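You operate a simulated robot arm through the tools that you are given. There is no shell and no other tool.

Carry out the task below with a simulated two-armed robot. There is one attempt and no reset: what you move stays moved.

## Task
Form a 20 mm socket on the yellow-taped pipe.
Fine: set the depth knob, stand the pipe in the former ring, push the orange form button three times, press the release button, stand the pipe back in its pocket. Set down upright: what you pick out.

It is judged by the outcome, as a careful person would: the job done as asked, and still so three seconds after it is handed in. It fails if anything else is knocked over, pushed out of place, dropped, spilled or broken.

## Robot
Two 7-joint arms with two-finger parallel grippers on one trunk that stands fixed in place. Base frame: the origin is at the foot of the trunk, x ahead of it, y to its left, z up. Units: mm, rad, N and s.
The left shoulder is at [30, 119, 1085], the right one opposite. With the tool pointing down near the work surface each hand reaches from about 280 to 680 mm from the base axis, measured 20 degrees to its own side. Payload 3.43 kg a hand.
The TCP of each hand is the grasp point between the finger pads, 30 mm short of the fingertips. In the tool frame z runs along the fingers and y along their closing line. The gripper opens to 94 mm. The fingers are 28 mm wide and 10 mm thick; the gripper's body (50 by 96 mm) begins 55 mm behind the TCP.
Orientation is told as [roll, pitch, yaw] about the base's x, y, z axes, in that order, counted from this pose: with the fingers straight down and closing along the base's y, the tool's x points along the base's -x, its y along +y and its z along -z.

## Interface
- The arms move only by the tool send_rows. It takes "left_targets", "right_targets" or both (then of equal length, played together; a hand with none holds still); each is text: rows parted by semicolons, each of 7 numbers parted by spaces: the turn, a rotation vector about the tool's x, y, z in rad, then the shift along the tool's x, y, z in mm, then the opening, from 0 (shut) to 1 (fully open). In form: wx wy wz dx dy dz claw; .... A call has 1 to 20 rows; each row shifts and turns the commanded pose from where the row before left it, along the tool's axes as they then stand. Rows are played at 5 a second. More than 50 mm and 0.15 rad between two rows, or a gripper value outside its range, and nothing of the call is played. A pose out of reach is approached as far as the arm can. The call stops where the force on the tool passes 90 N (or 10 N more than at its start, if that is more) or the arm is blocked; 0.2 s more then pass. Each finger travels about 72 mm/s and halts on what it meets, pressing with about 28 N; the grip force reading is that of the motor and also rises with nothing between the fingers. The clock runs only during rows and for 0.2 s after the last one: add rows that do not move to give the fingers time. The reply holds the time, the measured pose of the TCP, the force on the tool along the base axes, the opening and the grip force, in the units named above and with some noise, with the torque about the TCP (base axes, N m) and any sound that the robot's microphone picked up.
- Cameras (640 x 400 px; columns grow to the right, rows downward): "scene" is now at [35, 21.9, 1780.7]; the picture's right is [0.29, -0.96, 0.00], its down [-0.81, -0.24, -0.53] and it looks along [0.51, 0.15, -0.85] (base axes); focal length 321 px, centre (320, 200). "left" rides on the left gripper at [76, -14, -102] in its tool frame; the picture's right is [0.18, 0.98, 0.00], its down [-0.75, 0.14, -0.64] and it looks along [-0.63, 0.12, 0.77] (tool axes); focal length 243 px, centre (320, 200). "right" rides on the right gripper at [76, 14, -103] in its tool frame; the picture's right is [-0.18, 0.98, 0.00], its down [-0.75, -0.14, -0.64] and it looks along [-0.63, -0.12, 0.77] (tool axes); focal length 243 px, centre (320, 200). There is no depth. A picture from a camera that has moved, and an enlarged one, comes with that camera's place and axes in the base frame and with its lens.
- camera(camera): a new picture of that camera. The clock stands still meanwhile.
- lift_body(by): slides the trunk up (or, below 0, down) by that many mm; the arms and the scene camera ride with it, the base frame stays. It gives what a move gives, with no picture.
- aim_head(pan, tilt): turns the head with the scene camera to pan (to the left, within 2.496 rad either way) and tilt (down, from -0.506 to 1.204), counted from straight ahead of the robot. It gives what a move gives.
- zoom(camera, box): a new picture of the part [left, top, right, bottom] of that camera's present view, enlarged. The clock stands still meanwhile.
- sign_off(): hands the job in; it is judged then, once.

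Places have to be worked out from the pictures, the camera data and where the tool is seen. Open the grippers and draw the arms clear of the work before you hand the job in, unless the task says otherwise.

The tools are called after "Call:" by a JSON object that holds its "op" and its "data". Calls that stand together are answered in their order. send_rows: Moves the arms, as the interface text tells. Its arguments: {"type":"object","properties":{"left_targets":{"type":"string"},"right_targets":{"type":"string"}},"required":[]} The other tools are called the same way: lift_body (by) slides the trunk up or down; aim_head (pan, tilt) turns the head that bears the scene camera; camera (camera) takes a picture; zoom (camera, box) takes an enlarged picture of a part of a camera's view; sign_off () hands the job in.

At the start:

```text
clock: 0.0
left_tool_pos: [512.8, 279.4, 1209.0]
left_orientation: [0.002, 0.0, 0.0]
left_ft_force: [0.5, 0.8, -0.1]
left_ft_torque: [-0.02, 0.03, -0.01]
left_grip_width: 94.1
left_gripper_force: 0.1
right_tool_pos: [412.8, -120.4, 1269.7]
right_orientation: [0.0, 0.001, -0.001]
right_ft_force: [-0.1, 0.7, -0.5]
right_ft_torque: [-0.02, -0.03, -0.02]
right_grip_width: 94.0
right_gripper_force: 0.0
trunk travel left (down, up): [-350.0, 60.0]
head pan, tilt: [0.293, 1.009]
```

scene: 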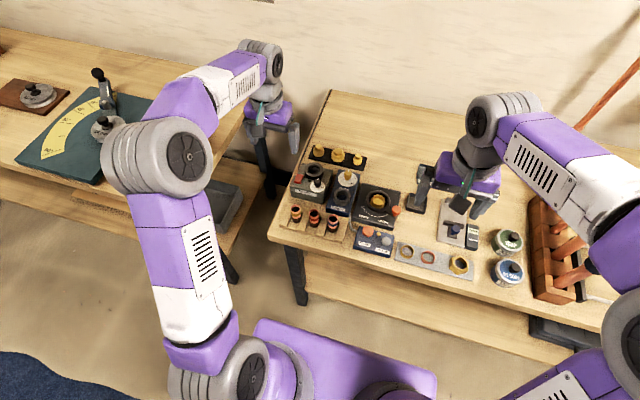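
right: 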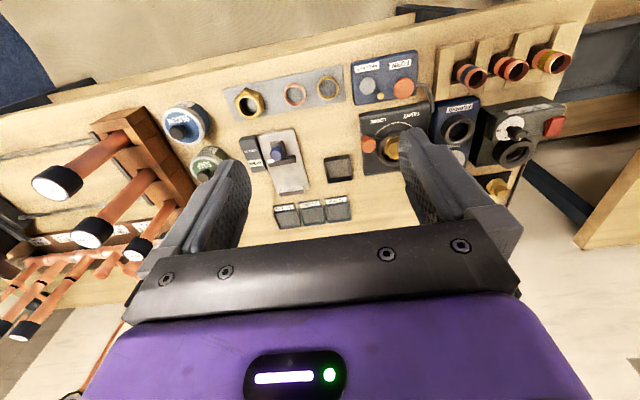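
left: 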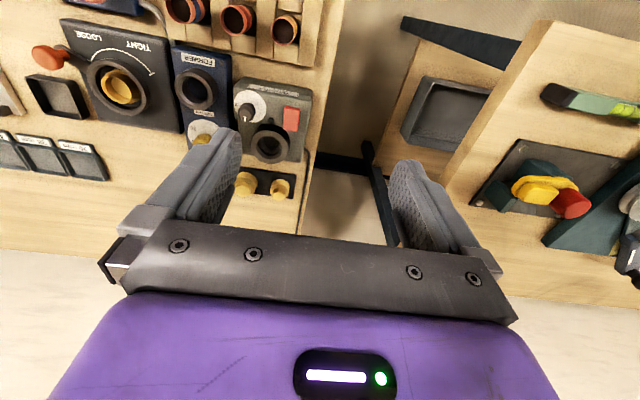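

The table ahead holds several small machines and pipes. I'll zoom in on the work area to read the labels before moving anything.

Call:
{"op": "zoom", "data": {"camera": "scene", "box": [270, 130, 430, 260]}}

Call:
{"op": "zoom", "data": {"camera": "scene", "box": [380, 170, 620, 320]}}

Call:
{"op": "zoom", "data": {"camera": "right", "box": [340, 20, 580, 190]}}

Call:
{"op": "zoom", "data": {"camera": "left", "box": [20, 0, 340, 200]}}

```text
3.08 times, centred on (350, 195) of scene
camera zoom: at [35.0, 21.9, 1780.7], right [0.29, -0.96, 0.0], down [-0.81, -0.24, -0.53], along [0.51, 0.15, -0.85], focal length 988 px, centre (228, 215)
```

zoom: 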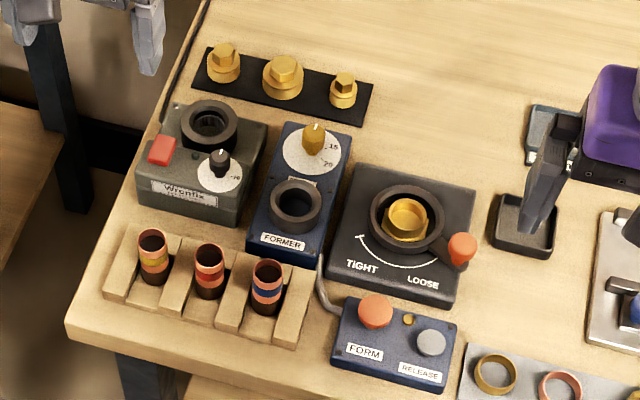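

```text
2.67 times, centred on (500, 245) of scene
camera zoom: at [35.0, 21.9, 1780.7], right [0.29, -0.96, 0.0], down [-0.81, -0.24, -0.53], along [0.51, 0.15, -0.85], focal length 857 px, centre (-160, 80)
```

zoom: 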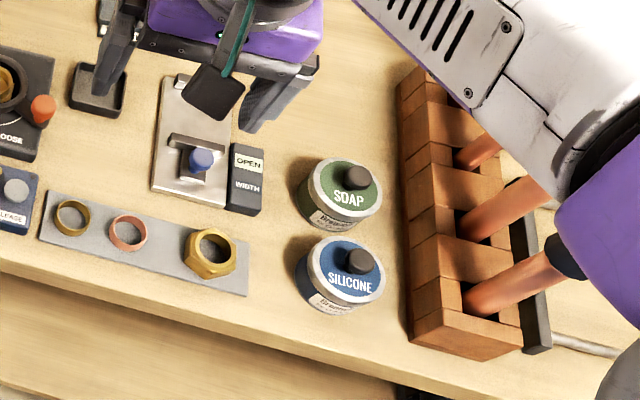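

```text
2.35 times, centred on (460, 105) of right
camera zoom: at [336.3, -106.4, 1371.1], right [0.18, 0.98, 0.0], down [0.75, -0.14, 0.64], along [0.63, -0.12, -0.77], focal length 571 px, centre (-9, 424)
```

zoom: 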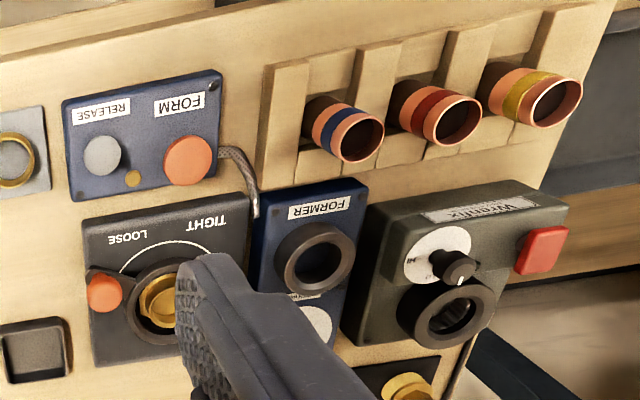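

```text
2.00 times, centred on (180, 100) of left
camera zoom: at [436.3, 264.4, 1313.2], right [-0.18, 0.98, 0.0], down [0.75, 0.14, 0.64], along [0.63, 0.12, -0.77], focal length 485 px, centre (600, 400)
```

zoom: 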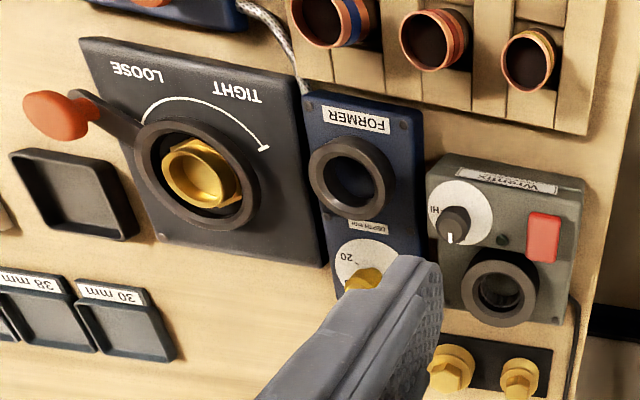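

Before moving, I'll take tighter enlargements of the former's dial, the pipes and the button box to fix their places.

Call:
{"op": "zoom", "data": {"camera": "scene", "box": [325, 162, 365, 187]}}

Call:
{"op": "zoom", "data": {"camera": "scene", "box": [280, 180, 376, 240]}}

Call:
{"op": "zoom", "data": {"camera": "scene", "box": [340, 215, 404, 255]}}

Call:
{"op": "zoom", "data": {"camera": "scene", "box": [520, 180, 640, 310]}}

```text
16.00 times, centred on (345, 174) of scene
camera zoom: at [35.0, 21.9, 1780.7], right [0.29, -0.96, 0.0], down [-0.81, -0.24, -0.53], along [0.51, 0.15, -0.85], focal length 5140 px, centre (-80, 608)
```

zoom: 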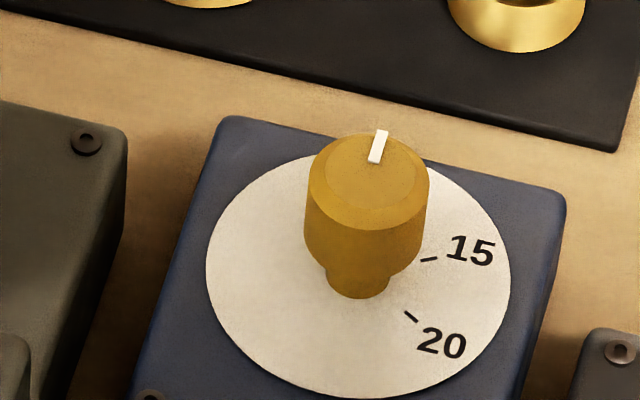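

```text
6.67 times, centred on (328, 210) of scene
camera zoom: at [35.0, 21.9, 1780.7], right [0.29, -0.96, 0.0], down [-0.81, -0.24, -0.53], along [0.51, 0.15, -0.85], focal length 2142 px, centre (267, 133)
```

zoom: 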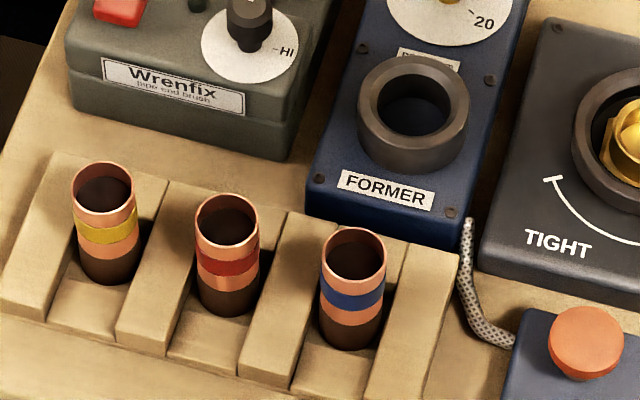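

```text
10.00 times, centred on (372, 235) of scene
camera zoom: at [35.0, 21.9, 1780.7], right [0.29, -0.96, 0.0], down [-0.81, -0.24, -0.53], along [0.51, 0.15, -0.85], focal length 3213 px, centre (-200, -150)
```

zoom: 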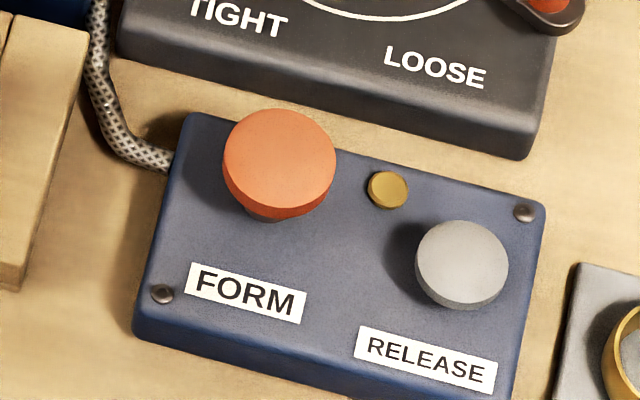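

```text
3.08 times, centred on (580, 245) of scene
camera zoom: at [35.0, 21.9, 1780.7], right [0.29, -0.96, 0.0], down [-0.81, -0.24, -0.53], along [0.51, 0.15, -0.85], focal length 988 px, centre (-480, 62)
```

zoom: 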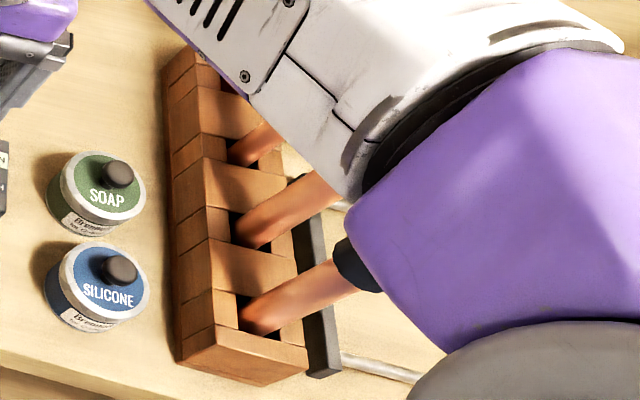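

The former's dial shows ticks at 15 and 20, and the pointer now stands near the far side, probably at 10. The yellow-taped pipe is the leftmost of the three in the wooden rack. I'll bring the left hand above and short of the rack so its camera views the former from close by.

Call:
{"op": "send_rows", "data": {"left_targets": "0 0 0 22 -34 10 1; 0 0 0 22 -34 10 1; 0 0 0 22 -34 10 1; 0 0 0 22 -34 10 1; 0 0 0 22 -34 10 1; 0 0 0 0 0 0 1"}}

Call:
{"op": "camera", "data": {"camera": "left"}}

```text
clock: 1.4
left_tool_pos: [402.7, 111.5, 1160.1]
left_orientation: [0.0, 0.001, -0.002]
left_ft_force: [-0.2, -0.1, 0.1]
left_ft_torque: [-0.02, -0.02, -0.03]
left_grip_width: 93.8
left_gripper_force: 0.0
right_tool_pos: [412.8, -119.5, 1268.7]
right_orientation: [0.001, 0.001, 0.0]
right_ft_force: [-0.2, 0.3, -0.4]
right_ft_torque: [-0.03, -0.02, 0.02]
right_grip_width: 93.8
right_gripper_force: 0.0
trunk travel left (down, up): [-350.0, 60.0]
head pan, tilt: [0.293, 1.009]
```

```text
taken
camera left: at [325.8, 96.0, 1265.1], right [-0.18, 0.98, 0.0], down [0.75, 0.14, 0.64], along [0.63, 0.12, -0.77], focal length 243 px, centre (320, 200)
```

left: 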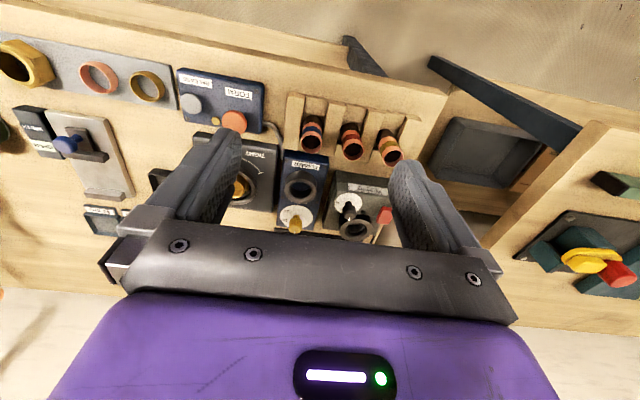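

The left camera now sees the whole former area. I'll enlarge the rack, former and button box for triangulation.

Call:
{"op": "zoom", "data": {"camera": "left", "box": [264, 140, 344, 240]}}

Call:
{"op": "zoom", "data": {"camera": "left", "box": [270, 80, 430, 180]}}

Call:
{"op": "zoom", "data": {"camera": "left", "box": [170, 55, 290, 145]}}

```text
4.00 times, centred on (304, 190) of left
camera zoom: at [325.8, 96.0, 1265.1], right [-0.18, 0.98, 0.0], down [0.75, 0.14, 0.64], along [0.63, 0.12, -0.77], focal length 970 px, centre (384, 240)
```

zoom: 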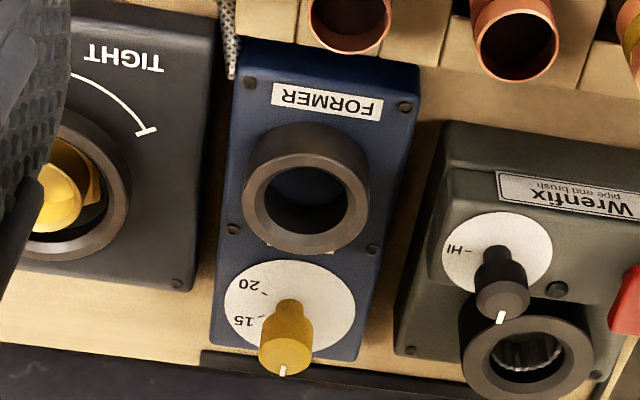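

```text
4.00 times, centred on (350, 130) of left
camera zoom: at [325.8, 96.0, 1265.1], right [-0.18, 0.98, 0.0], down [0.75, 0.14, 0.64], along [0.63, 0.12, -0.77], focal length 970 px, centre (200, 480)
```

zoom: 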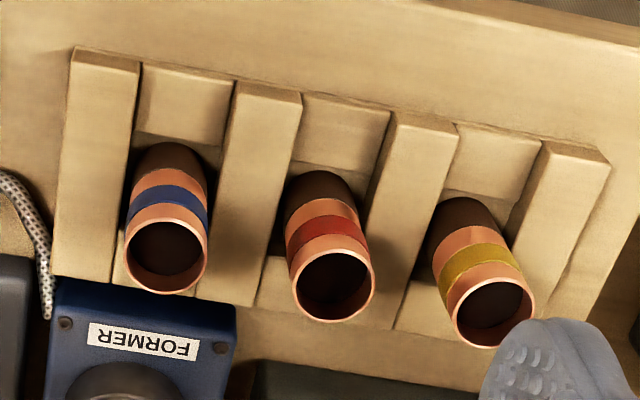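

```text
4.44 times, centred on (230, 100) of left
camera zoom: at [325.8, 96.0, 1265.1], right [-0.18, 0.98, 0.0], down [0.75, 0.14, 0.64], along [0.63, 0.12, -0.77], focal length 1078 px, centre (720, 644)
```

zoom: 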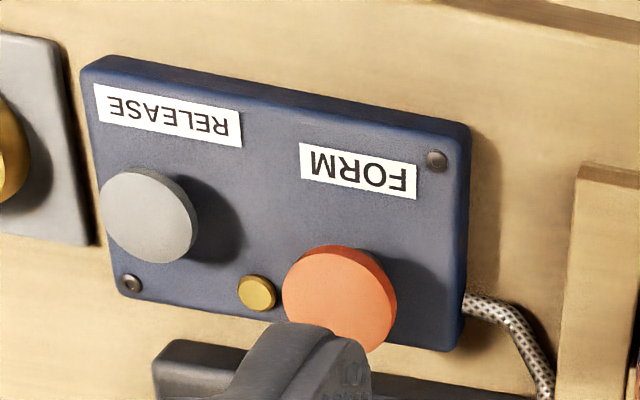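

Triangulating the two views puts the depth knob's axis near (652, 112), with the disc at z≈926 and the knob's top at z≈960. The ring centre is near (568, 110), with its top at z≈948. I'll bring the left hand above the knob at half opening and check the alignment by camera.

Call:
{"op": "send_rows", "data": {"left_targets": "0 0 0 -41.5 0.1 15 0.55; 0 0 0 -41.5 0.1 15 0.55; 0 0 0 -41.5 0.1 15 0.55; 0 0 0 -41.5 0.1 15 0.55; 0 0 0 -41.5 0.1 15 0.55; 0 0 0 -41.5 0.1 15 0.55; 0 0 0 0 0 0 0.55"}}

Call:
{"op": "camera", "data": {"camera": "left"}}

Call:
{"op": "camera", "data": {"camera": "scene"}}

```text
clock: 3.0
left_tool_pos: [646.2, 108.4, 1065.5]
left_orientation: [0.0, 0.001, -0.002]
left_ft_force: [0.0, -0.6, -0.3]
left_ft_torque: [-0.01, 0.0, 0.03]
left_grip_width: 52.0
left_gripper_force: 0.0
left hand out of reach, approached as far as the arm can: row 6
right_tool_pos: [410.2, -120.4, 1269.3]
right_orientation: [0.0, -0.003, 0.0]
right_ft_force: [0.7, 0.1, 0.7]
right_ft_torque: [-0.01, -0.02, 0.01]
right_grip_width: 93.8
right_gripper_force: 0.0
trunk travel left (down, up): [-350.0, 60.0]
head pan, tilt: [0.293, 1.009]
```

```text
taken
camera left: at [569.2, 93.9, 1170.5], right [-0.18, 0.98, 0.0], down [0.75, 0.14, 0.64], along [0.63, 0.12, -0.77], focal length 243 px, centre (320, 200)
```

left: 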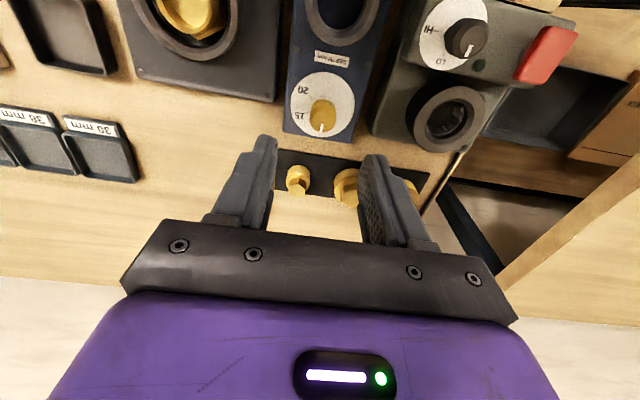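

```text
taken
camera scene: at [32.7, 22.2, 1780.8], right [0.29, -0.96, 0.0], down [-0.81, -0.24, -0.53], along [0.51, 0.15, -0.85], focal length 321 px, centre (320, 200)
```

scene: 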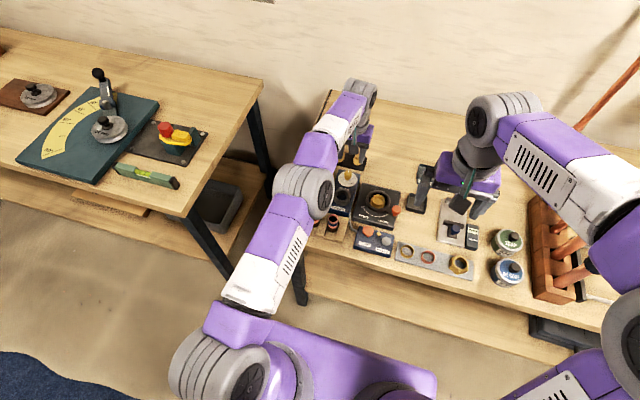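

The last bit was out of reach, but the hand stopped almost over the knob. I'll enlarge the left view to measure the remaining offset and read the dial.

Call:
{"op": "zoom", "data": {"camera": "left", "box": [280, 60, 376, 140]}}

Call:
{"op": "zoom", "data": {"camera": "left", "box": [240, 0, 480, 150]}}

```text
5.00 times, centred on (328, 100) of left
camera zoom: at [569.2, 93.9, 1170.5], right [-0.18, 0.98, 0.0], down [0.75, 0.14, 0.64], along [0.63, 0.12, -0.77], focal length 1213 px, centre (280, 700)
```

zoom: 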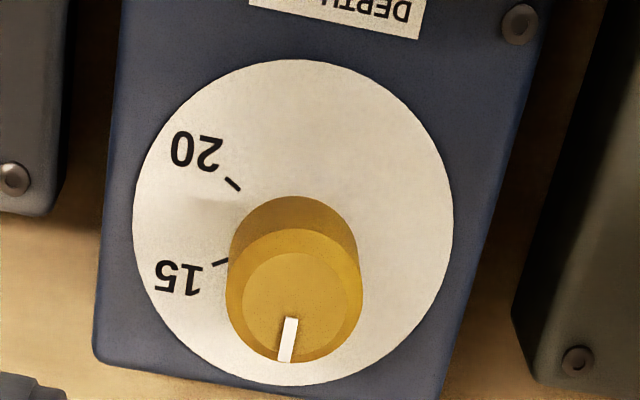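

```text
2.67 times, centred on (360, 75) of left
camera zoom: at [569.2, 93.9, 1170.5], right [-0.18, 0.98, 0.0], down [0.75, 0.14, 0.64], along [0.63, 0.12, -0.77], focal length 647 px, centre (213, 533)
```

zoom: 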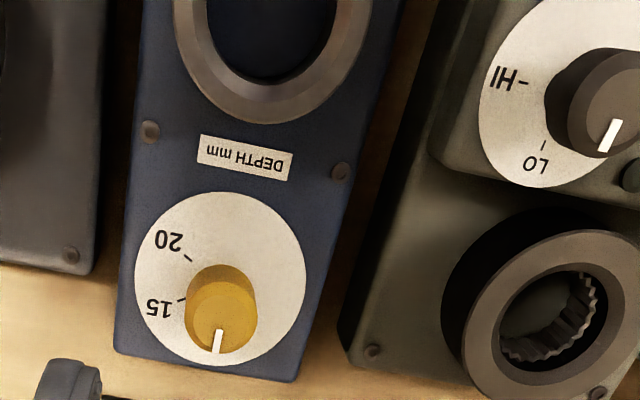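

The knob axis comes out about 5 mm further ahead and 2.5 mm to the left of the hand. The pointer is at heading ≈0–5°, 15 at −60° and 20 at −120°, so I need about 120° clockwise. I'll lower above the knob, where reach should improve, and re-check.

Call:
{"op": "send_rows", "data": {"left_targets": "0 0 0 0 1 27 0.55; 0 0 0 0 0.5 27 0.55; 0 0 0 0 0 0 0.55"}}

Call:
{"op": "zoom", "data": {"camera": "left", "box": [220, 60, 420, 190]}}

```text
clock: 3.8
left_tool_pos: [647.0, 111.1, 1013.9]
left_orientation: [0.001, 0.0, 0.0]
left_ft_force: [-0.3, 0.2, 0.6]
left_ft_torque: [0.0, -0.03, -0.01]
left_grip_width: 51.6
left_gripper_force: 0.0
right_tool_pos: [412.1, -120.3, 1267.5]
right_orientation: [0.0, -0.002, -0.002]
right_ft_force: [0.1, 0.5, 0.0]
right_ft_torque: [0.01, 0.0, 0.02]
right_grip_width: 94.0
right_gripper_force: 0.0
trunk travel left (down, up): [-350.0, 60.0]
head pan, tilt: [0.293, 1.009]
```

```text
3.08 times, centred on (320, 125) of left
camera zoom: at [570.3, 96.5, 1118.6], right [-0.18, 0.98, 0.0], down [0.75, 0.14, 0.64], along [0.63, 0.12, -0.77], focal length 746 px, centre (320, 431)
```

zoom: 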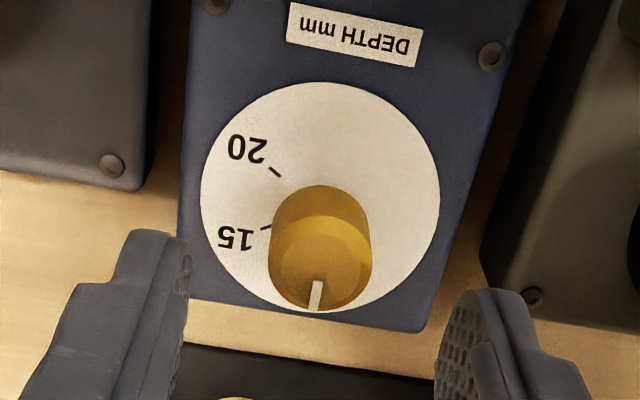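

The knob is centred in column and about 3.5 mm further ahead. I'll shift forward 4 mm, turn the hand +60° (anticlockwise from above) so the turn to 20 ends at −60°, and look again before lowering.

Call:
{"op": "send_rows", "data": {"left_targets": "0 0 0 -4 0 0 0.55; 0 0 -0.15 0 0 0 0.55; 0 0 -0.15 0 0 0 0.55; 0 0 -0.15 0 0 0 0.55; 0 0 -0.15 0 0 0 0.55; 0 0 -0.15 0 0 0 0.55; 0 0 -0.15 0 0 0 0.55; 0 0 -0.15 0 0 0 0.55; 0 0 0 0 0 0 0.55"}}

Call:
{"op": "zoom", "data": {"camera": "left", "box": [220, 60, 420, 190]}}

Call:
{"op": "zoom", "data": {"camera": "scene", "box": [290, 100, 430, 200]}}

```text
clock: 5.8
left_tool_pos: [650.3, 112.2, 1014.0]
left_orientation: [0.0, 0.001, 1.051]
left_ft_force: [0.1, -0.6, 1.3]
left_ft_torque: [0.01, 0.01, -0.02]
left_grip_width: 51.7
left_gripper_force: 0.0
right_tool_pos: [411.9, -120.0, 1269.2]
right_orientation: [0.001, 0.0, -0.001]
right_ft_force: [0.2, -0.4, 0.2]
right_ft_torque: [-0.01, 0.0, -0.03]
right_grip_width: 93.9
right_gripper_force: 0.1
trunk travel left (down, up): [-350.0, 60.0]
head pan, tilt: [0.293, 1.009]
```

```text
3.08 times, centred on (320, 125) of left
camera zoom: at [624.5, 38.2, 1118.6], right [-0.94, 0.33, 0.0], down [0.25, 0.72, 0.64], along [0.21, 0.61, -0.77], focal length 746 px, centre (320, 431)
```

zoom: 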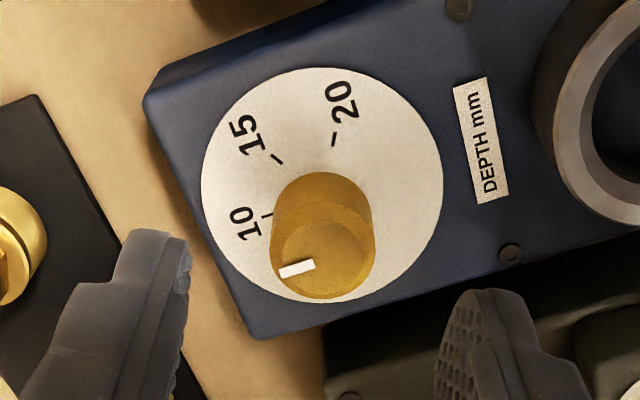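

```text
4.00 times, centred on (360, 150) of scene
camera zoom: at [34.9, 22.0, 1780.7], right [0.29, -0.96, 0.0], down [-0.81, -0.24, -0.53], along [0.51, 0.15, -0.85], focal length 1285 px, centre (160, 400)
```

zoom: 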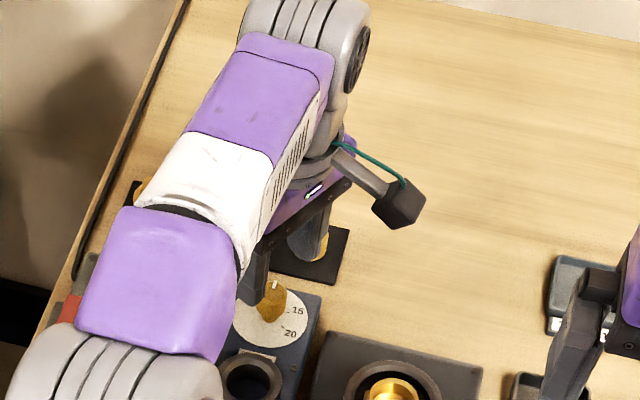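

From this side the dial reads 10, 15, 20 at 60° steps, with the pointer on 10 and the knob centred between the fingers. I'll lower 48 mm and close on the knob.

Call:
{"op": "send_rows", "data": {"left_targets": "0 0 0 -0.5 0.5 16 0.55; 0 0 0 0 0 16 0.55; 0 0 0 0 0 16 0.55; 0 0 0 0 0 0 0.55; 0 0 0 0 0 0 0; 0 0 0 0 0 0 0; 0 0 0 0 0 0 0; 0 0 0 0 0 0 0"}}

Call:
{"op": "camera", "data": {"camera": "left"}}

```text
clock: 7.6
left_tool_pos: [648.0, 109.2, 966.5]
left_orientation: [-0.003, 0.0, 1.049]
left_ft_force: [17.9, -8.0, 0.2]
left_ft_torque: [-0.22, -0.16, -0.17]
left_grip_width: 23.5
left_gripper_force: 45.5
left hand out of reach, approached as far as the arm can: row 3
right_tool_pos: [413.5, -121.5, 1267.3]
right_orientation: [0.003, 0.005, -0.001]
right_ft_force: [-0.2, 0.3, 0.2]
right_ft_torque: [-0.02, 0.01, -0.01]
right_grip_width: 94.0
right_gripper_force: 0.0
trunk travel left (down, up): [-350.0, 60.0]
head pan, tilt: [0.293, 1.009]
```

```text
taken
camera left: at [622.1, 36.0, 1071.0], right [-0.94, 0.33, 0.0], down [0.25, 0.72, 0.64], along [0.21, 0.61, -0.77], focal length 243 px, centre (320, 200)
```

left: 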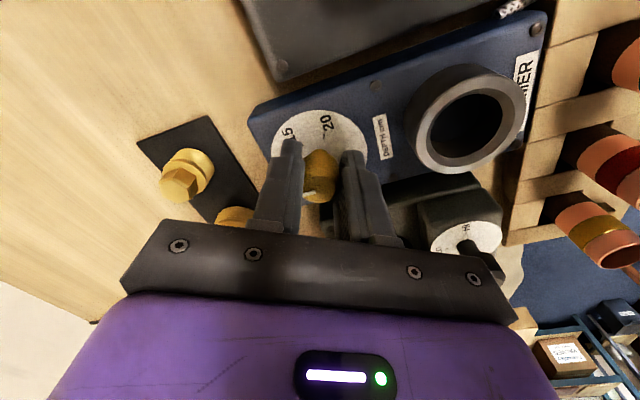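

The grip closed at 23.5 mm, but the hand was slightly short of reach and loads the knob sideways by about 20 N. At z≈1014 the reach was fine, so I'll let go, rise 48 mm and lower the trunk instead. That keeps the arm posture the same while the hand comes down.

Call:
{"op": "send_rows", "data": {"left_targets": "0 0 0 0 0 0 0.55; 0 0 0 0 0 0 0.55; 0 0 0 0 0 0 0.55; 0 0 0 0 0 -16 0.55; 0 0 0 0 0 -16 0.55; 0 0 0 0 0 -16 0.55; 0 0 0 0 0 0 0.55"}}

Call:
{"op": "zoom", "data": {"camera": "left", "box": [220, 60, 420, 190]}}

```text
clock: 9.2
left_tool_pos: [647.6, 113.0, 1015.8]
left_orientation: [0.002, 0.001, 1.049]
left_ft_force: [0.9, -0.1, 0.6]
left_ft_torque: [-0.02, -0.02, 0.01]
left_grip_width: 51.5
left_gripper_force: 0.0
left hand out of reach, approached as far as the arm can: row 6
right_tool_pos: [412.4, -119.9, 1268.1]
right_orientation: [0.0, 0.0, 0.0]
right_ft_force: [0.2, 0.5, -0.4]
right_ft_torque: [-0.02, 0.03, 0.02]
right_grip_width: 93.9
right_gripper_force: 0.0
trunk travel left (down, up): [-350.0, 60.0]
head pan, tilt: [0.293, 1.009]
```

```text
3.08 times, centred on (320, 125) of left
camera zoom: at [621.8, 38.2, 1121.0], right [-0.94, 0.33, 0.0], down [0.25, 0.72, 0.64], along [0.21, 0.61, -0.77], focal length 746 px, centre (320, 431)
```

zoom: 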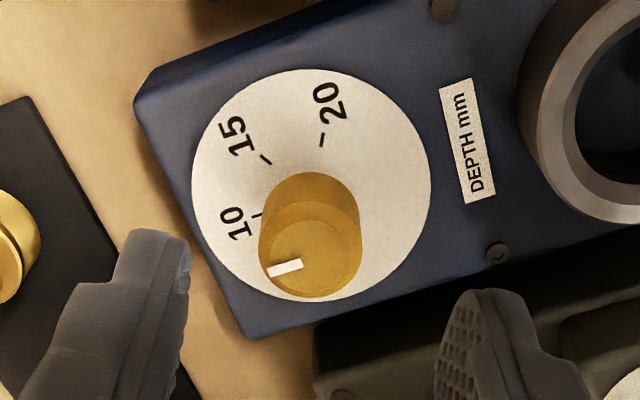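

The knob sits about 2 mm outside the reach limit, but the pads are 28 mm wide. So I'll grip it 7 mm off-centre along the finger width and swing the hand around the knob's axis, which keeps the hand within reach. I'll shift the hand accordingly, lower it, and check before closing.

Call:
{"op": "send_rows", "data": {"left_targets": "0 0 0 5.9 -2 0 0.55; 0 0 0 0 0 0 0.55"}}

Call:
{"op": "zoom", "data": {"camera": "left", "box": [220, 60, 420, 190]}}

```text
clock: 9.8
left_tool_pos: [648.3, 106.8, 1017.0]
left_orientation: [0.001, 0.0, 1.049]
left_ft_force: [0.3, 0.2, 0.3]
left_ft_torque: [0.01, 0.0, 0.01]
left_grip_width: 51.6
left_gripper_force: 0.1
right_tool_pos: [411.6, -119.1, 1269.0]
right_orientation: [0.0, -0.001, 0.001]
right_ft_force: [-0.3, 0.1, 0.2]
right_ft_torque: [0.03, 0.01, 0.0]
right_grip_width: 94.1
right_gripper_force: 0.0
trunk travel left (down, up): [-350.0, 60.0]
head pan, tilt: [0.293, 1.009]
```

```text
3.08 times, centred on (320, 125) of left
camera zoom: at [621.2, 32.5, 1121.2], right [-0.94, 0.33, 0.0], down [0.25, 0.72, 0.64], along [0.21, 0.61, -0.77], focal length 746 px, centre (320, 431)
```

zoom: 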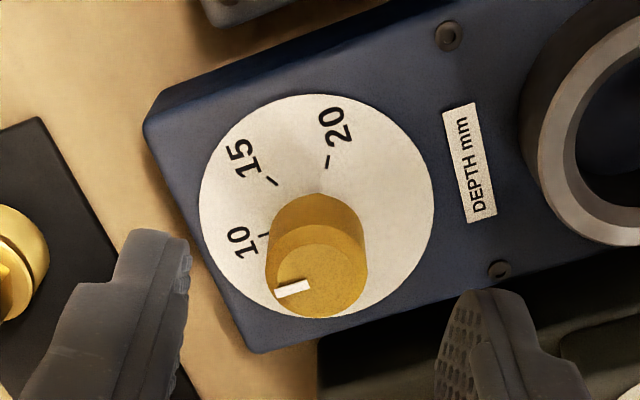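

The knob now sits 7 mm off-centre along the finger width and is centred between the fingers. I'll lower 50 mm, checking for an out-of-reach notice before closing.

Call:
{"op": "send_rows", "data": {"left_targets": "0 0 0 0 0 17 0.55; 0 0 0 0 0 17 0.55; 0 0 0 0 0 16 0.55; 0 0 0 0 0 0 0.55"}}

Call:
{"op": "zoom", "data": {"camera": "left", "box": [220, 90, 420, 220]}}

```text
clock: 10.8
left_tool_pos: [645.7, 107.4, 965.0]
left_orientation: [0.0, 0.002, 1.049]
left_ft_force: [0.3, 0.3, 0.5]
left_ft_torque: [0.03, -0.01, -0.01]
left_grip_width: 51.8
left_gripper_force: 0.0
right_tool_pos: [410.9, -119.8, 1268.9]
right_orientation: [0.0, -0.001, 0.0]
right_ft_force: [0.1, 0.1, 0.3]
right_ft_torque: [-0.01, -0.02, -0.03]
right_grip_width: 93.9
right_gripper_force: 0.1
trunk travel left (down, up): [-350.0, 60.0]
head pan, tilt: [0.293, 1.009]
```

```text
3.08 times, centred on (320, 155) of left
camera zoom: at [619.6, 32.7, 1070.3], right [-0.94, 0.33, 0.0], down [0.25, 0.72, 0.64], along [0.21, 0.61, -0.77], focal length 746 px, centre (320, 338)
```

zoom: 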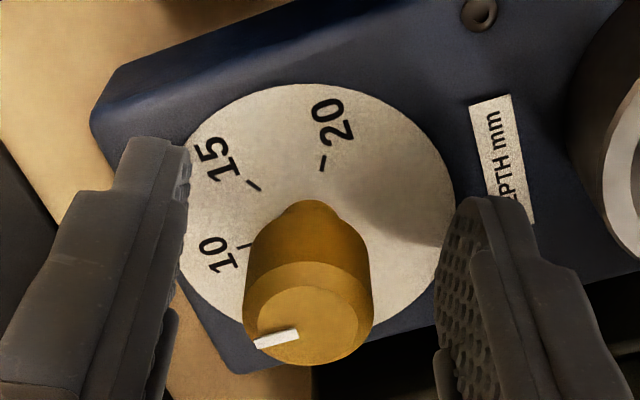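

No reach notice this time, and the knob sits about 1 mm off along the closing line. I'll correct that and close on it.

Call:
{"op": "send_rows", "data": {"left_targets": "0 0 0 0 -1 0 0.55; 0 0 0 0 0 0 0.3; 0 0 0 0 0 0 0; 0 0 0 0 0 0 0; 0 0 0 0 0 0 0; 0 0 0 0 0 0 0"}}

```text
clock: 12.2
left_tool_pos: [646.2, 106.6, 965.7]
left_orientation: [0.001, -0.001, 1.05]
left_ft_force: [-4.7, 2.5, -2.3]
left_ft_torque: [0.23, 0.01, 0.02]
left_grip_width: 27.1
left_gripper_force: 44.8
right_tool_pos: [412.2, -119.1, 1268.8]
right_orientation: [0.001, 0.0, 0.001]
right_ft_force: [0.1, 0.2, 0.5]
right_ft_torque: [0.0, 0.0, -0.01]
right_grip_width: 93.7
right_gripper_force: 0.1
trunk travel left (down, up): [-350.0, 60.0]
head pan, tilt: [0.293, 1.009]
```

The knob is gripped at 27 mm with only about 5 N of side load. I'll begin the clockwise turn, swinging about the knob's axis, for about a third of the way.

Call:
{"op": "send_rows", "data": {"left_targets": "0 0 0.15 0 1.05 0 0; 0 0 0.15 0 1.05 0 0; 0 0 0.15 0 1.05 0 0; 0 0 0.15 0 1.05 0 0; 0 0 0 0 0 0 0"}}

Call:
{"op": "zoom", "data": {"camera": "left", "box": [220, 90, 420, 220]}}

```text
clock: 13.4
left_tool_pos: [644.3, 109.2, 965.1]
left_orientation: [0.001, 0.001, 0.448]
left_ft_force: [-8.4, 7.3, 1.0]
left_ft_torque: [-0.11, 0.49, 0.04]
left_grip_width: 26.7
left_gripper_force: 45.1
right_tool_pos: [411.3, -118.3, 1268.0]
right_orientation: [0.0, -0.001, 0.0]
right_ft_force: [-0.2, 0.3, 0.3]
right_ft_torque: [-0.01, 0.02, -0.03]
right_grip_width: 93.9
right_gripper_force: 0.0
trunk travel left (down, up): [-350.0, 60.0]
head pan, tilt: [0.293, 1.009]
```

```text
3.08 times, centred on (320, 155) of left
camera zoom: at [580.8, 62.6, 1069.9], right [-0.59, 0.81, 0.0], down [0.62, 0.45, 0.64], along [0.52, 0.38, -0.77], focal length 746 px, centre (320, 338)
```

zoom: 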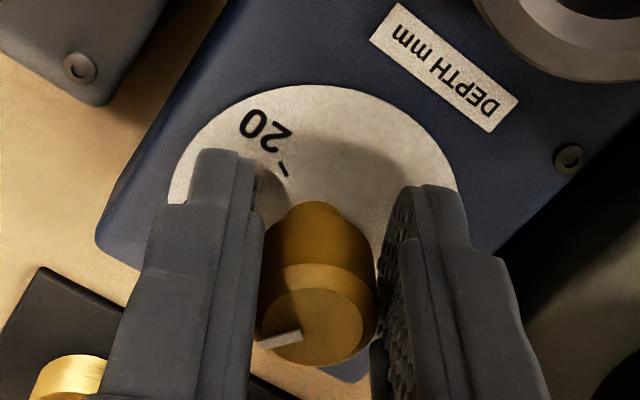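

The pointer has kept its place relative to the fingers, so the knob is turning with the hand. I'll continue.

Call:
{"op": "send_rows", "data": {"left_targets": "0 0 0.15 0 1.05 0 0; 0 0 0.15 0 1.05 0 0; 0 0 0.15 0 1.05 0 0; 0 0 0.15 0 1.05 0 0; 0 0 0.15 0 1.05 0 0; 0 0 0 0 0 0 0"}}

Call:
{"op": "zoom", "data": {"camera": "left", "box": [220, 90, 420, 220]}}

```text
clock: 14.8
left_tool_pos: [643.4, 113.4, 965.6]
left_orientation: [0.0, -0.002, -0.302]
left_ft_force: [-7.7, 6.6, 1.5]
left_ft_torque: [-0.07, -0.26, 0.01]
left_grip_width: 26.6
left_gripper_force: 44.6
right_tool_pos: [411.0, -119.3, 1269.4]
right_orientation: [0.001, -0.003, -0.001]
right_ft_force: [0.7, 0.2, 0.9]
right_ft_torque: [0.0, -0.01, 0.0]
right_grip_width: 94.0
right_gripper_force: 0.0
trunk travel left (down, up): [-350.0, 60.0]
head pan, tilt: [0.293, 1.009]
```

```text
3.08 times, centred on (320, 155) of left
camera zoom: at [566.0, 122.4, 1069.8], right [0.12, 0.99, 0.0], down [0.76, -0.09, 0.64], along [0.64, -0.08, -0.77], focal length 746 px, centre (320, 338)
```

zoom: 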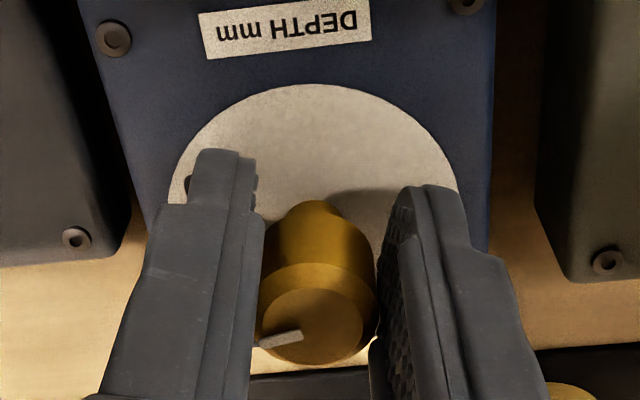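

The knob is still following, and the pointer is now at about −77°. Five more steps bring it to about −120°, the 20 mark.

Call:
{"op": "send_rows", "data": {"left_targets": "0 0 0.15 0 1.05 0 0; 0 0 0.15 0 1.05 0 0; 0 0 0.15 0 1.05 0 0; 0 0 0.15 0 1.05 0 0; 0 0 0.15 0 1.05 0 0; 0 0 0 0 0 0 0"}}

Call:
{"op": "zoom", "data": {"camera": "left", "box": [220, 90, 420, 220]}}

Call:
{"op": "zoom", "data": {"camera": "scene", "box": [325, 162, 365, 187]}}

```text
clock: 16.2
left_tool_pos: [647.4, 115.4, 964.9]
left_orientation: [-0.001, -0.004, -1.052]
left_ft_force: [0.2, -0.9, -1.7]
left_ft_torque: [-0.29, -0.04, -0.05]
left_grip_width: 25.6
left_gripper_force: 45.0
right_tool_pos: [412.5, -119.5, 1268.9]
right_orientation: [-0.001, 0.001, 0.0]
right_ft_force: [0.1, -0.6, 0.4]
right_ft_torque: [0.0, 0.04, 0.01]
right_grip_width: 93.9
right_gripper_force: 0.0
trunk travel left (down, up): [-350.0, 60.0]
head pan, tilt: [0.293, 1.009]
```

```text
3.08 times, centred on (320, 155) of left
camera zoom: at [596.3, 175.5, 1069.7], right [0.76, 0.65, 0.0], down [0.5, -0.58, 0.64], along [0.42, -0.49, -0.77], focal length 746 px, centre (320, 338)
```

zoom: 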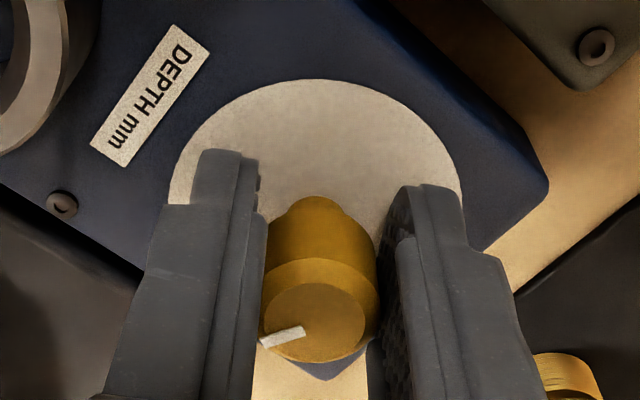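

```text
16.00 times, centred on (345, 174) of scene
camera zoom: at [35.2, 21.9, 1780.7], right [0.29, -0.96, 0.0], down [-0.81, -0.24, -0.53], along [0.51, 0.15, -0.85], focal length 5140 px, centre (-80, 608)
```

zoom: 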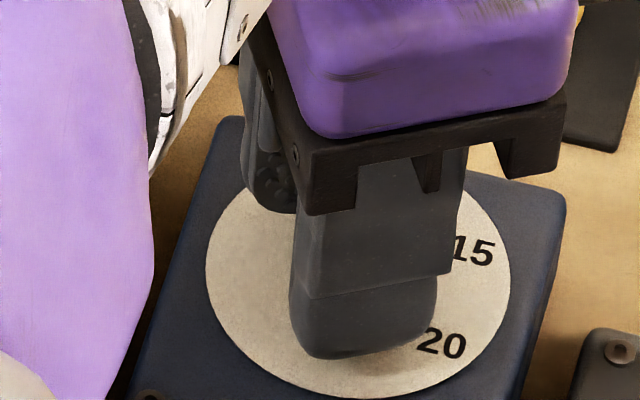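

The pointer works out at heading about −118°, on the 20 mark as far as I can tell. I'll open, rise and check the dial unobstructed.

Call:
{"op": "send_rows", "data": {"left_targets": "0 0 0 0 0 0 0.3; 0 0 0 0 0 0 0.55; 0 0 0 0 0 0 0.55; 0 0 0 0 0 -16 0.55; 0 0 0 0 0 -16 0.55; 0 0 0 0 0 -16 0.55; 0 0 0 0 0 0 0.55"}}

Call:
{"op": "zoom", "data": {"camera": "left", "box": [220, 60, 420, 190]}}

```text
clock: 17.8
left_tool_pos: [647.4, 119.8, 1013.2]
left_orientation: [0.0, -0.001, -1.049]
left_ft_force: [-0.2, -1.4, 0.2]
left_ft_torque: [-0.01, 0.0, -0.01]
left_grip_width: 51.8
left_gripper_force: 0.1
right_tool_pos: [412.7, -121.2, 1268.7]
right_orientation: [0.0, 0.0, -0.002]
right_ft_force: [-0.1, 0.0, 0.5]
right_ft_torque: [-0.01, 0.0, -0.02]
right_grip_width: 94.1
right_gripper_force: 0.2
trunk travel left (down, up): [-350.0, 60.0]
head pan, tilt: [0.293, 1.009]
```

```text
3.08 times, centred on (320, 125) of left
camera zoom: at [596.4, 177.3, 1117.2], right [0.76, 0.65, 0.0], down [0.5, -0.58, 0.64], along [0.42, -0.49, -0.77], focal length 746 px, centre (320, 431)
```

zoom: 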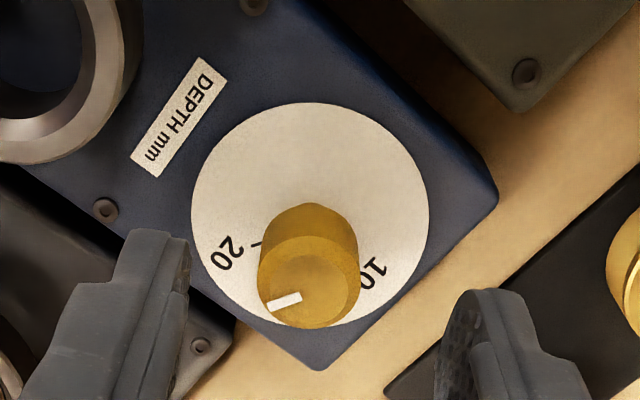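

The pointer bears the same relation to the 20 tick as it did to the 10 tick, so the knob looks set to 20. I'll turn the hand back, rise, and draw back toward the pipe rack to inspect the yellow-taped pipe, near (482, 233) with its top at z≈956. Then I'll verify the dial with the scene camera.

Call:
{"op": "send_rows", "data": {"left_targets": "0 0 0 0 0 -20 0.55; 0 0 -0.15 0 0 -10 0.55; 0 0 -0.15 0 0 -10 0.55; 0 0 -0.15 0 0 -10 0.55; 0 0 -0.15 0 0 -10 0.55; 0 0 -0.15 0 0 0 0.55; 0 0 -0.15 0 0 0 0.55; 0 0 -0.15 0 0 0 0.55; 0 0 0 45 0 0 0.55; 0 0 0 41 23 0 0.55; 0 0 0 41 23 0 0.55; 0 0 0 41 23 0 0.55; 0 0 0 41 23 0 0.55; 0 0 0 38 23 0 0.55; 0 0 0 0 0 0 0.55"}}

Call:
{"op": "zoom", "data": {"camera": "scene", "box": [325, 162, 365, 187]}}

Call:
{"op": "camera", "data": {"camera": "left"}}

```text
clock: 21.0
left_tool_pos: [400.0, 230.8, 1072.7]
left_orientation: [-0.002, 0.0, 0.0]
left_ft_force: [0.1, 0.6, -0.8]
left_ft_torque: [-0.01, 0.0, -0.02]
left_grip_width: 51.7
left_gripper_force: 0.1
right_tool_pos: [414.4, -119.6, 1268.4]
right_orientation: [0.0, 0.001, 0.0]
right_ft_force: [-0.5, 1.1, -0.7]
right_ft_torque: [0.01, 0.03, -0.02]
right_grip_width: 94.1
right_gripper_force: 0.1
trunk travel left (down, up): [-350.0, 60.0]
head pan, tilt: [0.293, 1.009]
```

```text
16.00 times, centred on (345, 174) of scene
camera zoom: at [36.4, 21.6, 1780.7], right [0.29, -0.96, 0.0], down [-0.81, -0.24, -0.53], along [0.51, 0.15, -0.85], focal length 5140 px, centre (-80, 608)
```

zoom: 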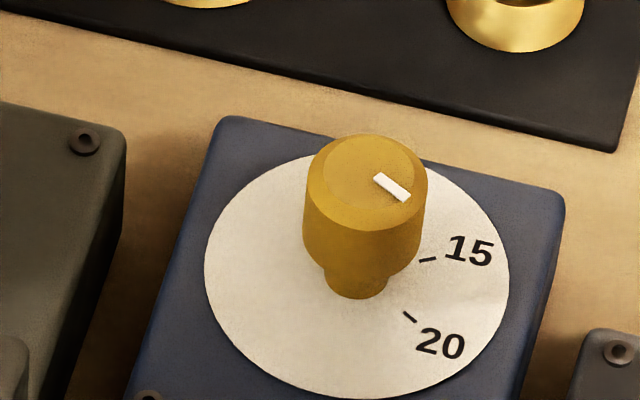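

```text
taken
camera left: at [323.8, 216.6, 1177.2], right [-0.18, 0.98, 0.0], down [0.75, 0.14, 0.64], along [0.63, 0.12, -0.77], focal length 243 px, centre (320, 200)
```

left: 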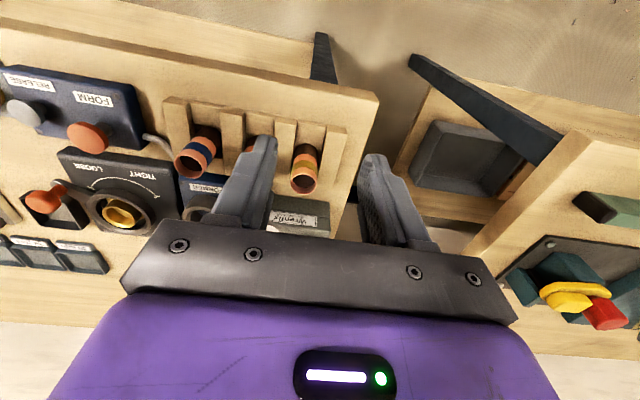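

The pointer looks close to 20. I'll enlarge further to measure the pointer and ticks precisely, and look closely at the yellow pipe too.

Call:
{"op": "zoom", "data": {"camera": "scene", "box": [343, 168, 359, 178]}}

Call:
{"op": "zoom", "data": {"camera": "scene", "box": [336, 170, 360, 188]}}

Call:
{"op": "zoom", "data": {"camera": "left", "box": [220, 90, 380, 250]}}

```text
16.00 times, centred on (351, 173) of scene
camera zoom: at [36.4, 21.6, 1780.7], right [0.29, -0.96, 0.0], down [-0.81, -0.24, -0.53], along [0.51, 0.15, -0.85], focal length 5140 px, centre (-176, 632)
```

zoom: 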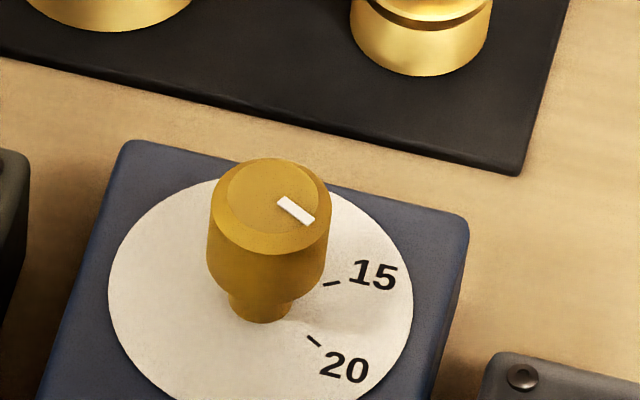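

```text
16.00 times, centred on (348, 179) of scene
camera zoom: at [36.4, 21.6, 1780.7], right [0.29, -0.96, 0.0], down [-0.81, -0.24, -0.53], along [0.51, 0.15, -0.85], focal length 5140 px, centre (-128, 536)
```

zoom: 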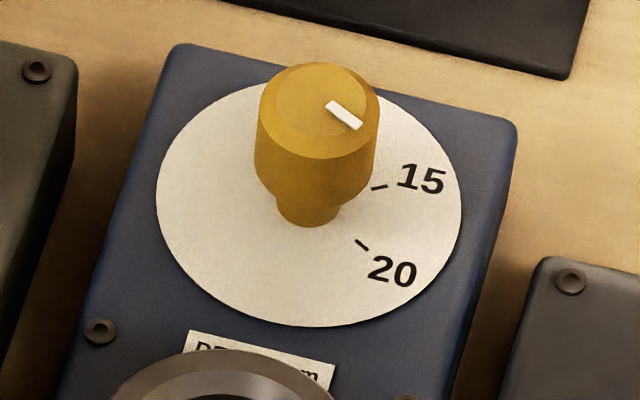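

```text
2.50 times, centred on (300, 170) of left
camera zoom: at [323.8, 216.6, 1177.2], right [-0.18, 0.98, 0.0], down [0.75, 0.14, 0.64], along [0.63, 0.12, -0.77], focal length 606 px, centre (370, 275)
```

zoom: 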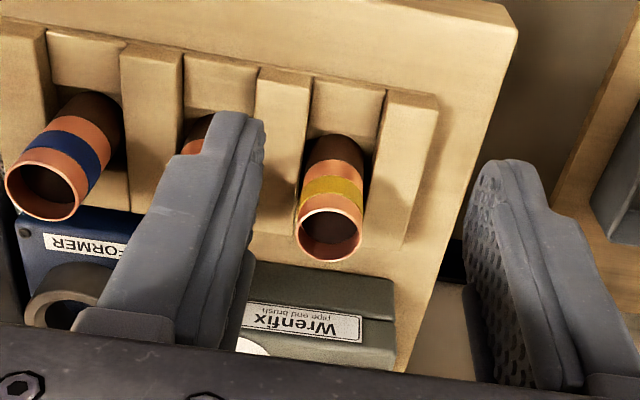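

By the scene geometry the pointer is at about −116° while the 20 tick is at −120°, so it is roughly 4° short. I'll go back over the knob with the hand unrotated and trim it.

Call:
{"op": "send_rows", "data": {"left_targets": "0 0 0 -38 -24 0 0.55; 0 0 0 -41 -24 0 0.55; 0 0 0 -41 -24 0 0.55; 0 0 0 -41 -24 0 0.55; 0 0 0 -41 -23 0 0.55; 0 0 0 -40 0 12 0.55; 0 0 0 0 0 24 0.55; 0 0 0 0 0 24 0.55; 0 0 0 0 0 0 0.55"}}

Call:
{"op": "zoom", "data": {"camera": "left", "box": [220, 60, 420, 190]}}

```text
clock: 23.0
left_tool_pos: [640.2, 111.0, 1011.6]
left_orientation: [0.0, 0.001, 0.0]
left_ft_force: [0.3, -1.1, -0.5]
left_ft_torque: [-0.01, 0.01, 0.01]
left_grip_width: 51.7
left_gripper_force: 0.2
right_tool_pos: [411.1, -121.0, 1269.9]
right_orientation: [-0.001, 0.0, -0.001]
right_ft_force: [-0.2, -0.2, 0.0]
right_ft_torque: [-0.01, -0.01, 0.0]
right_grip_width: 94.0
right_gripper_force: 0.0
trunk travel left (down, up): [-350.0, 60.0]
head pan, tilt: [0.293, 1.009]
```

```text
3.08 times, centred on (320, 125) of left
camera zoom: at [563.2, 96.9, 1115.1], right [-0.18, 0.98, 0.0], down [0.75, 0.14, 0.64], along [0.63, 0.12, -0.77], focal length 746 px, centre (320, 431)
```

zoom: 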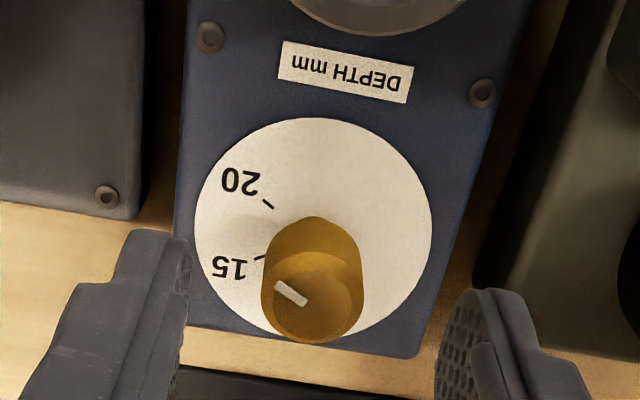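

The pointer is about 5° short of the 20 tick in this view. I'll move forward 3 mm, lower and grip the knob again.

Call:
{"op": "send_rows", "data": {"left_targets": "0 0 0 -3.2 0 0 0.55; 0 0 0 0 0.2 16 0.55; 0 0 0 0 0 16 0.55; 0 0 0 0 0 15 0.55; 0 0 0 0 0 0 0.3; 0 0 0 0 0 0 0; 0 0 0 0 0 0 0; 0 0 0 0 0 0 0; 0 0 0 0 0 0 0"}}

Call:
{"op": "zoom", "data": {"camera": "left", "box": [260, 110, 380, 210]}}

```text
clock: 25.0
left_tool_pos: [646.8, 112.6, 965.7]
left_orientation: [-0.003, 0.002, -0.001]
left_ft_force: [2.2, -15.4, -4.7]
left_ft_torque: [-0.18, -0.13, -0.09]
left_grip_width: 24.2
left_gripper_force: 45.3
right_tool_pos: [412.7, -121.3, 1268.7]
right_orientation: [0.002, 0.0, -0.001]
right_ft_force: [-0.7, 0.6, 0.3]
right_ft_torque: [0.01, 0.03, -0.02]
right_grip_width: 94.1
right_gripper_force: 0.0
trunk travel left (down, up): [-350.0, 60.0]
head pan, tilt: [0.293, 1.009]
```

```text
4.00 times, centred on (320, 160) of left
camera zoom: at [569.4, 97.3, 1070.2], right [-0.18, 0.98, 0.0], down [0.75, 0.14, 0.64], along [0.63, 0.12, -0.77], focal length 970 px, centre (320, 360)
```

zoom: 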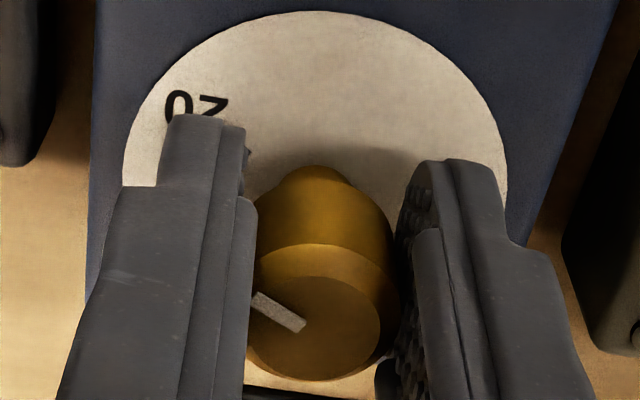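

The knob is gripped, with about 15 N of side load from a 1 mm offset, which I'll correct. I'll then turn 0.1 rad clockwise and compare the pointer with the tick.

Call:
{"op": "send_rows", "data": {"left_targets": "0 0 0 0 -1 0 0; 0 0 0.05 0 0.35 0 0; 0 0 0.05 0 0.35 0 0; 0 0 0 0 0 0 0"}}

Call:
{"op": "zoom", "data": {"camera": "left", "box": [260, 110, 380, 210]}}

```text
clock: 26.0
left_tool_pos: [646.1, 112.4, 964.9]
left_orientation: [-0.001, -0.001, -0.1]
left_ft_force: [7.9, -15.9, -5.9]
left_ft_torque: [-0.42, -0.31, 0.32]
left_grip_width: 23.8
left_gripper_force: 44.6
right_tool_pos: [413.1, -122.1, 1268.5]
right_orientation: [0.001, 0.002, 0.001]
right_ft_force: [0.5, 0.1, 0.3]
right_ft_torque: [0.03, 0.01, -0.03]
right_grip_width: 94.2
right_gripper_force: 0.0
trunk travel left (down, up): [-350.0, 60.0]
head pan, tilt: [0.293, 1.009]
```

```text
4.00 times, centred on (320, 160) of left
camera zoom: at [568.7, 105.1, 1070.0], right [-0.09, 1.0, 0.0], down [0.76, 0.07, 0.64], along [0.64, 0.05, -0.77], focal length 970 px, centre (320, 360)
```

zoom: 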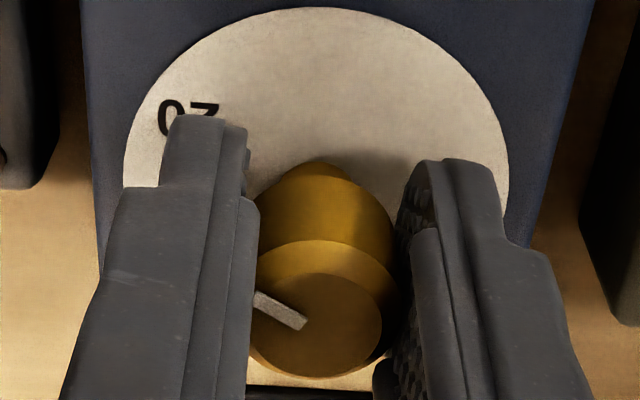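

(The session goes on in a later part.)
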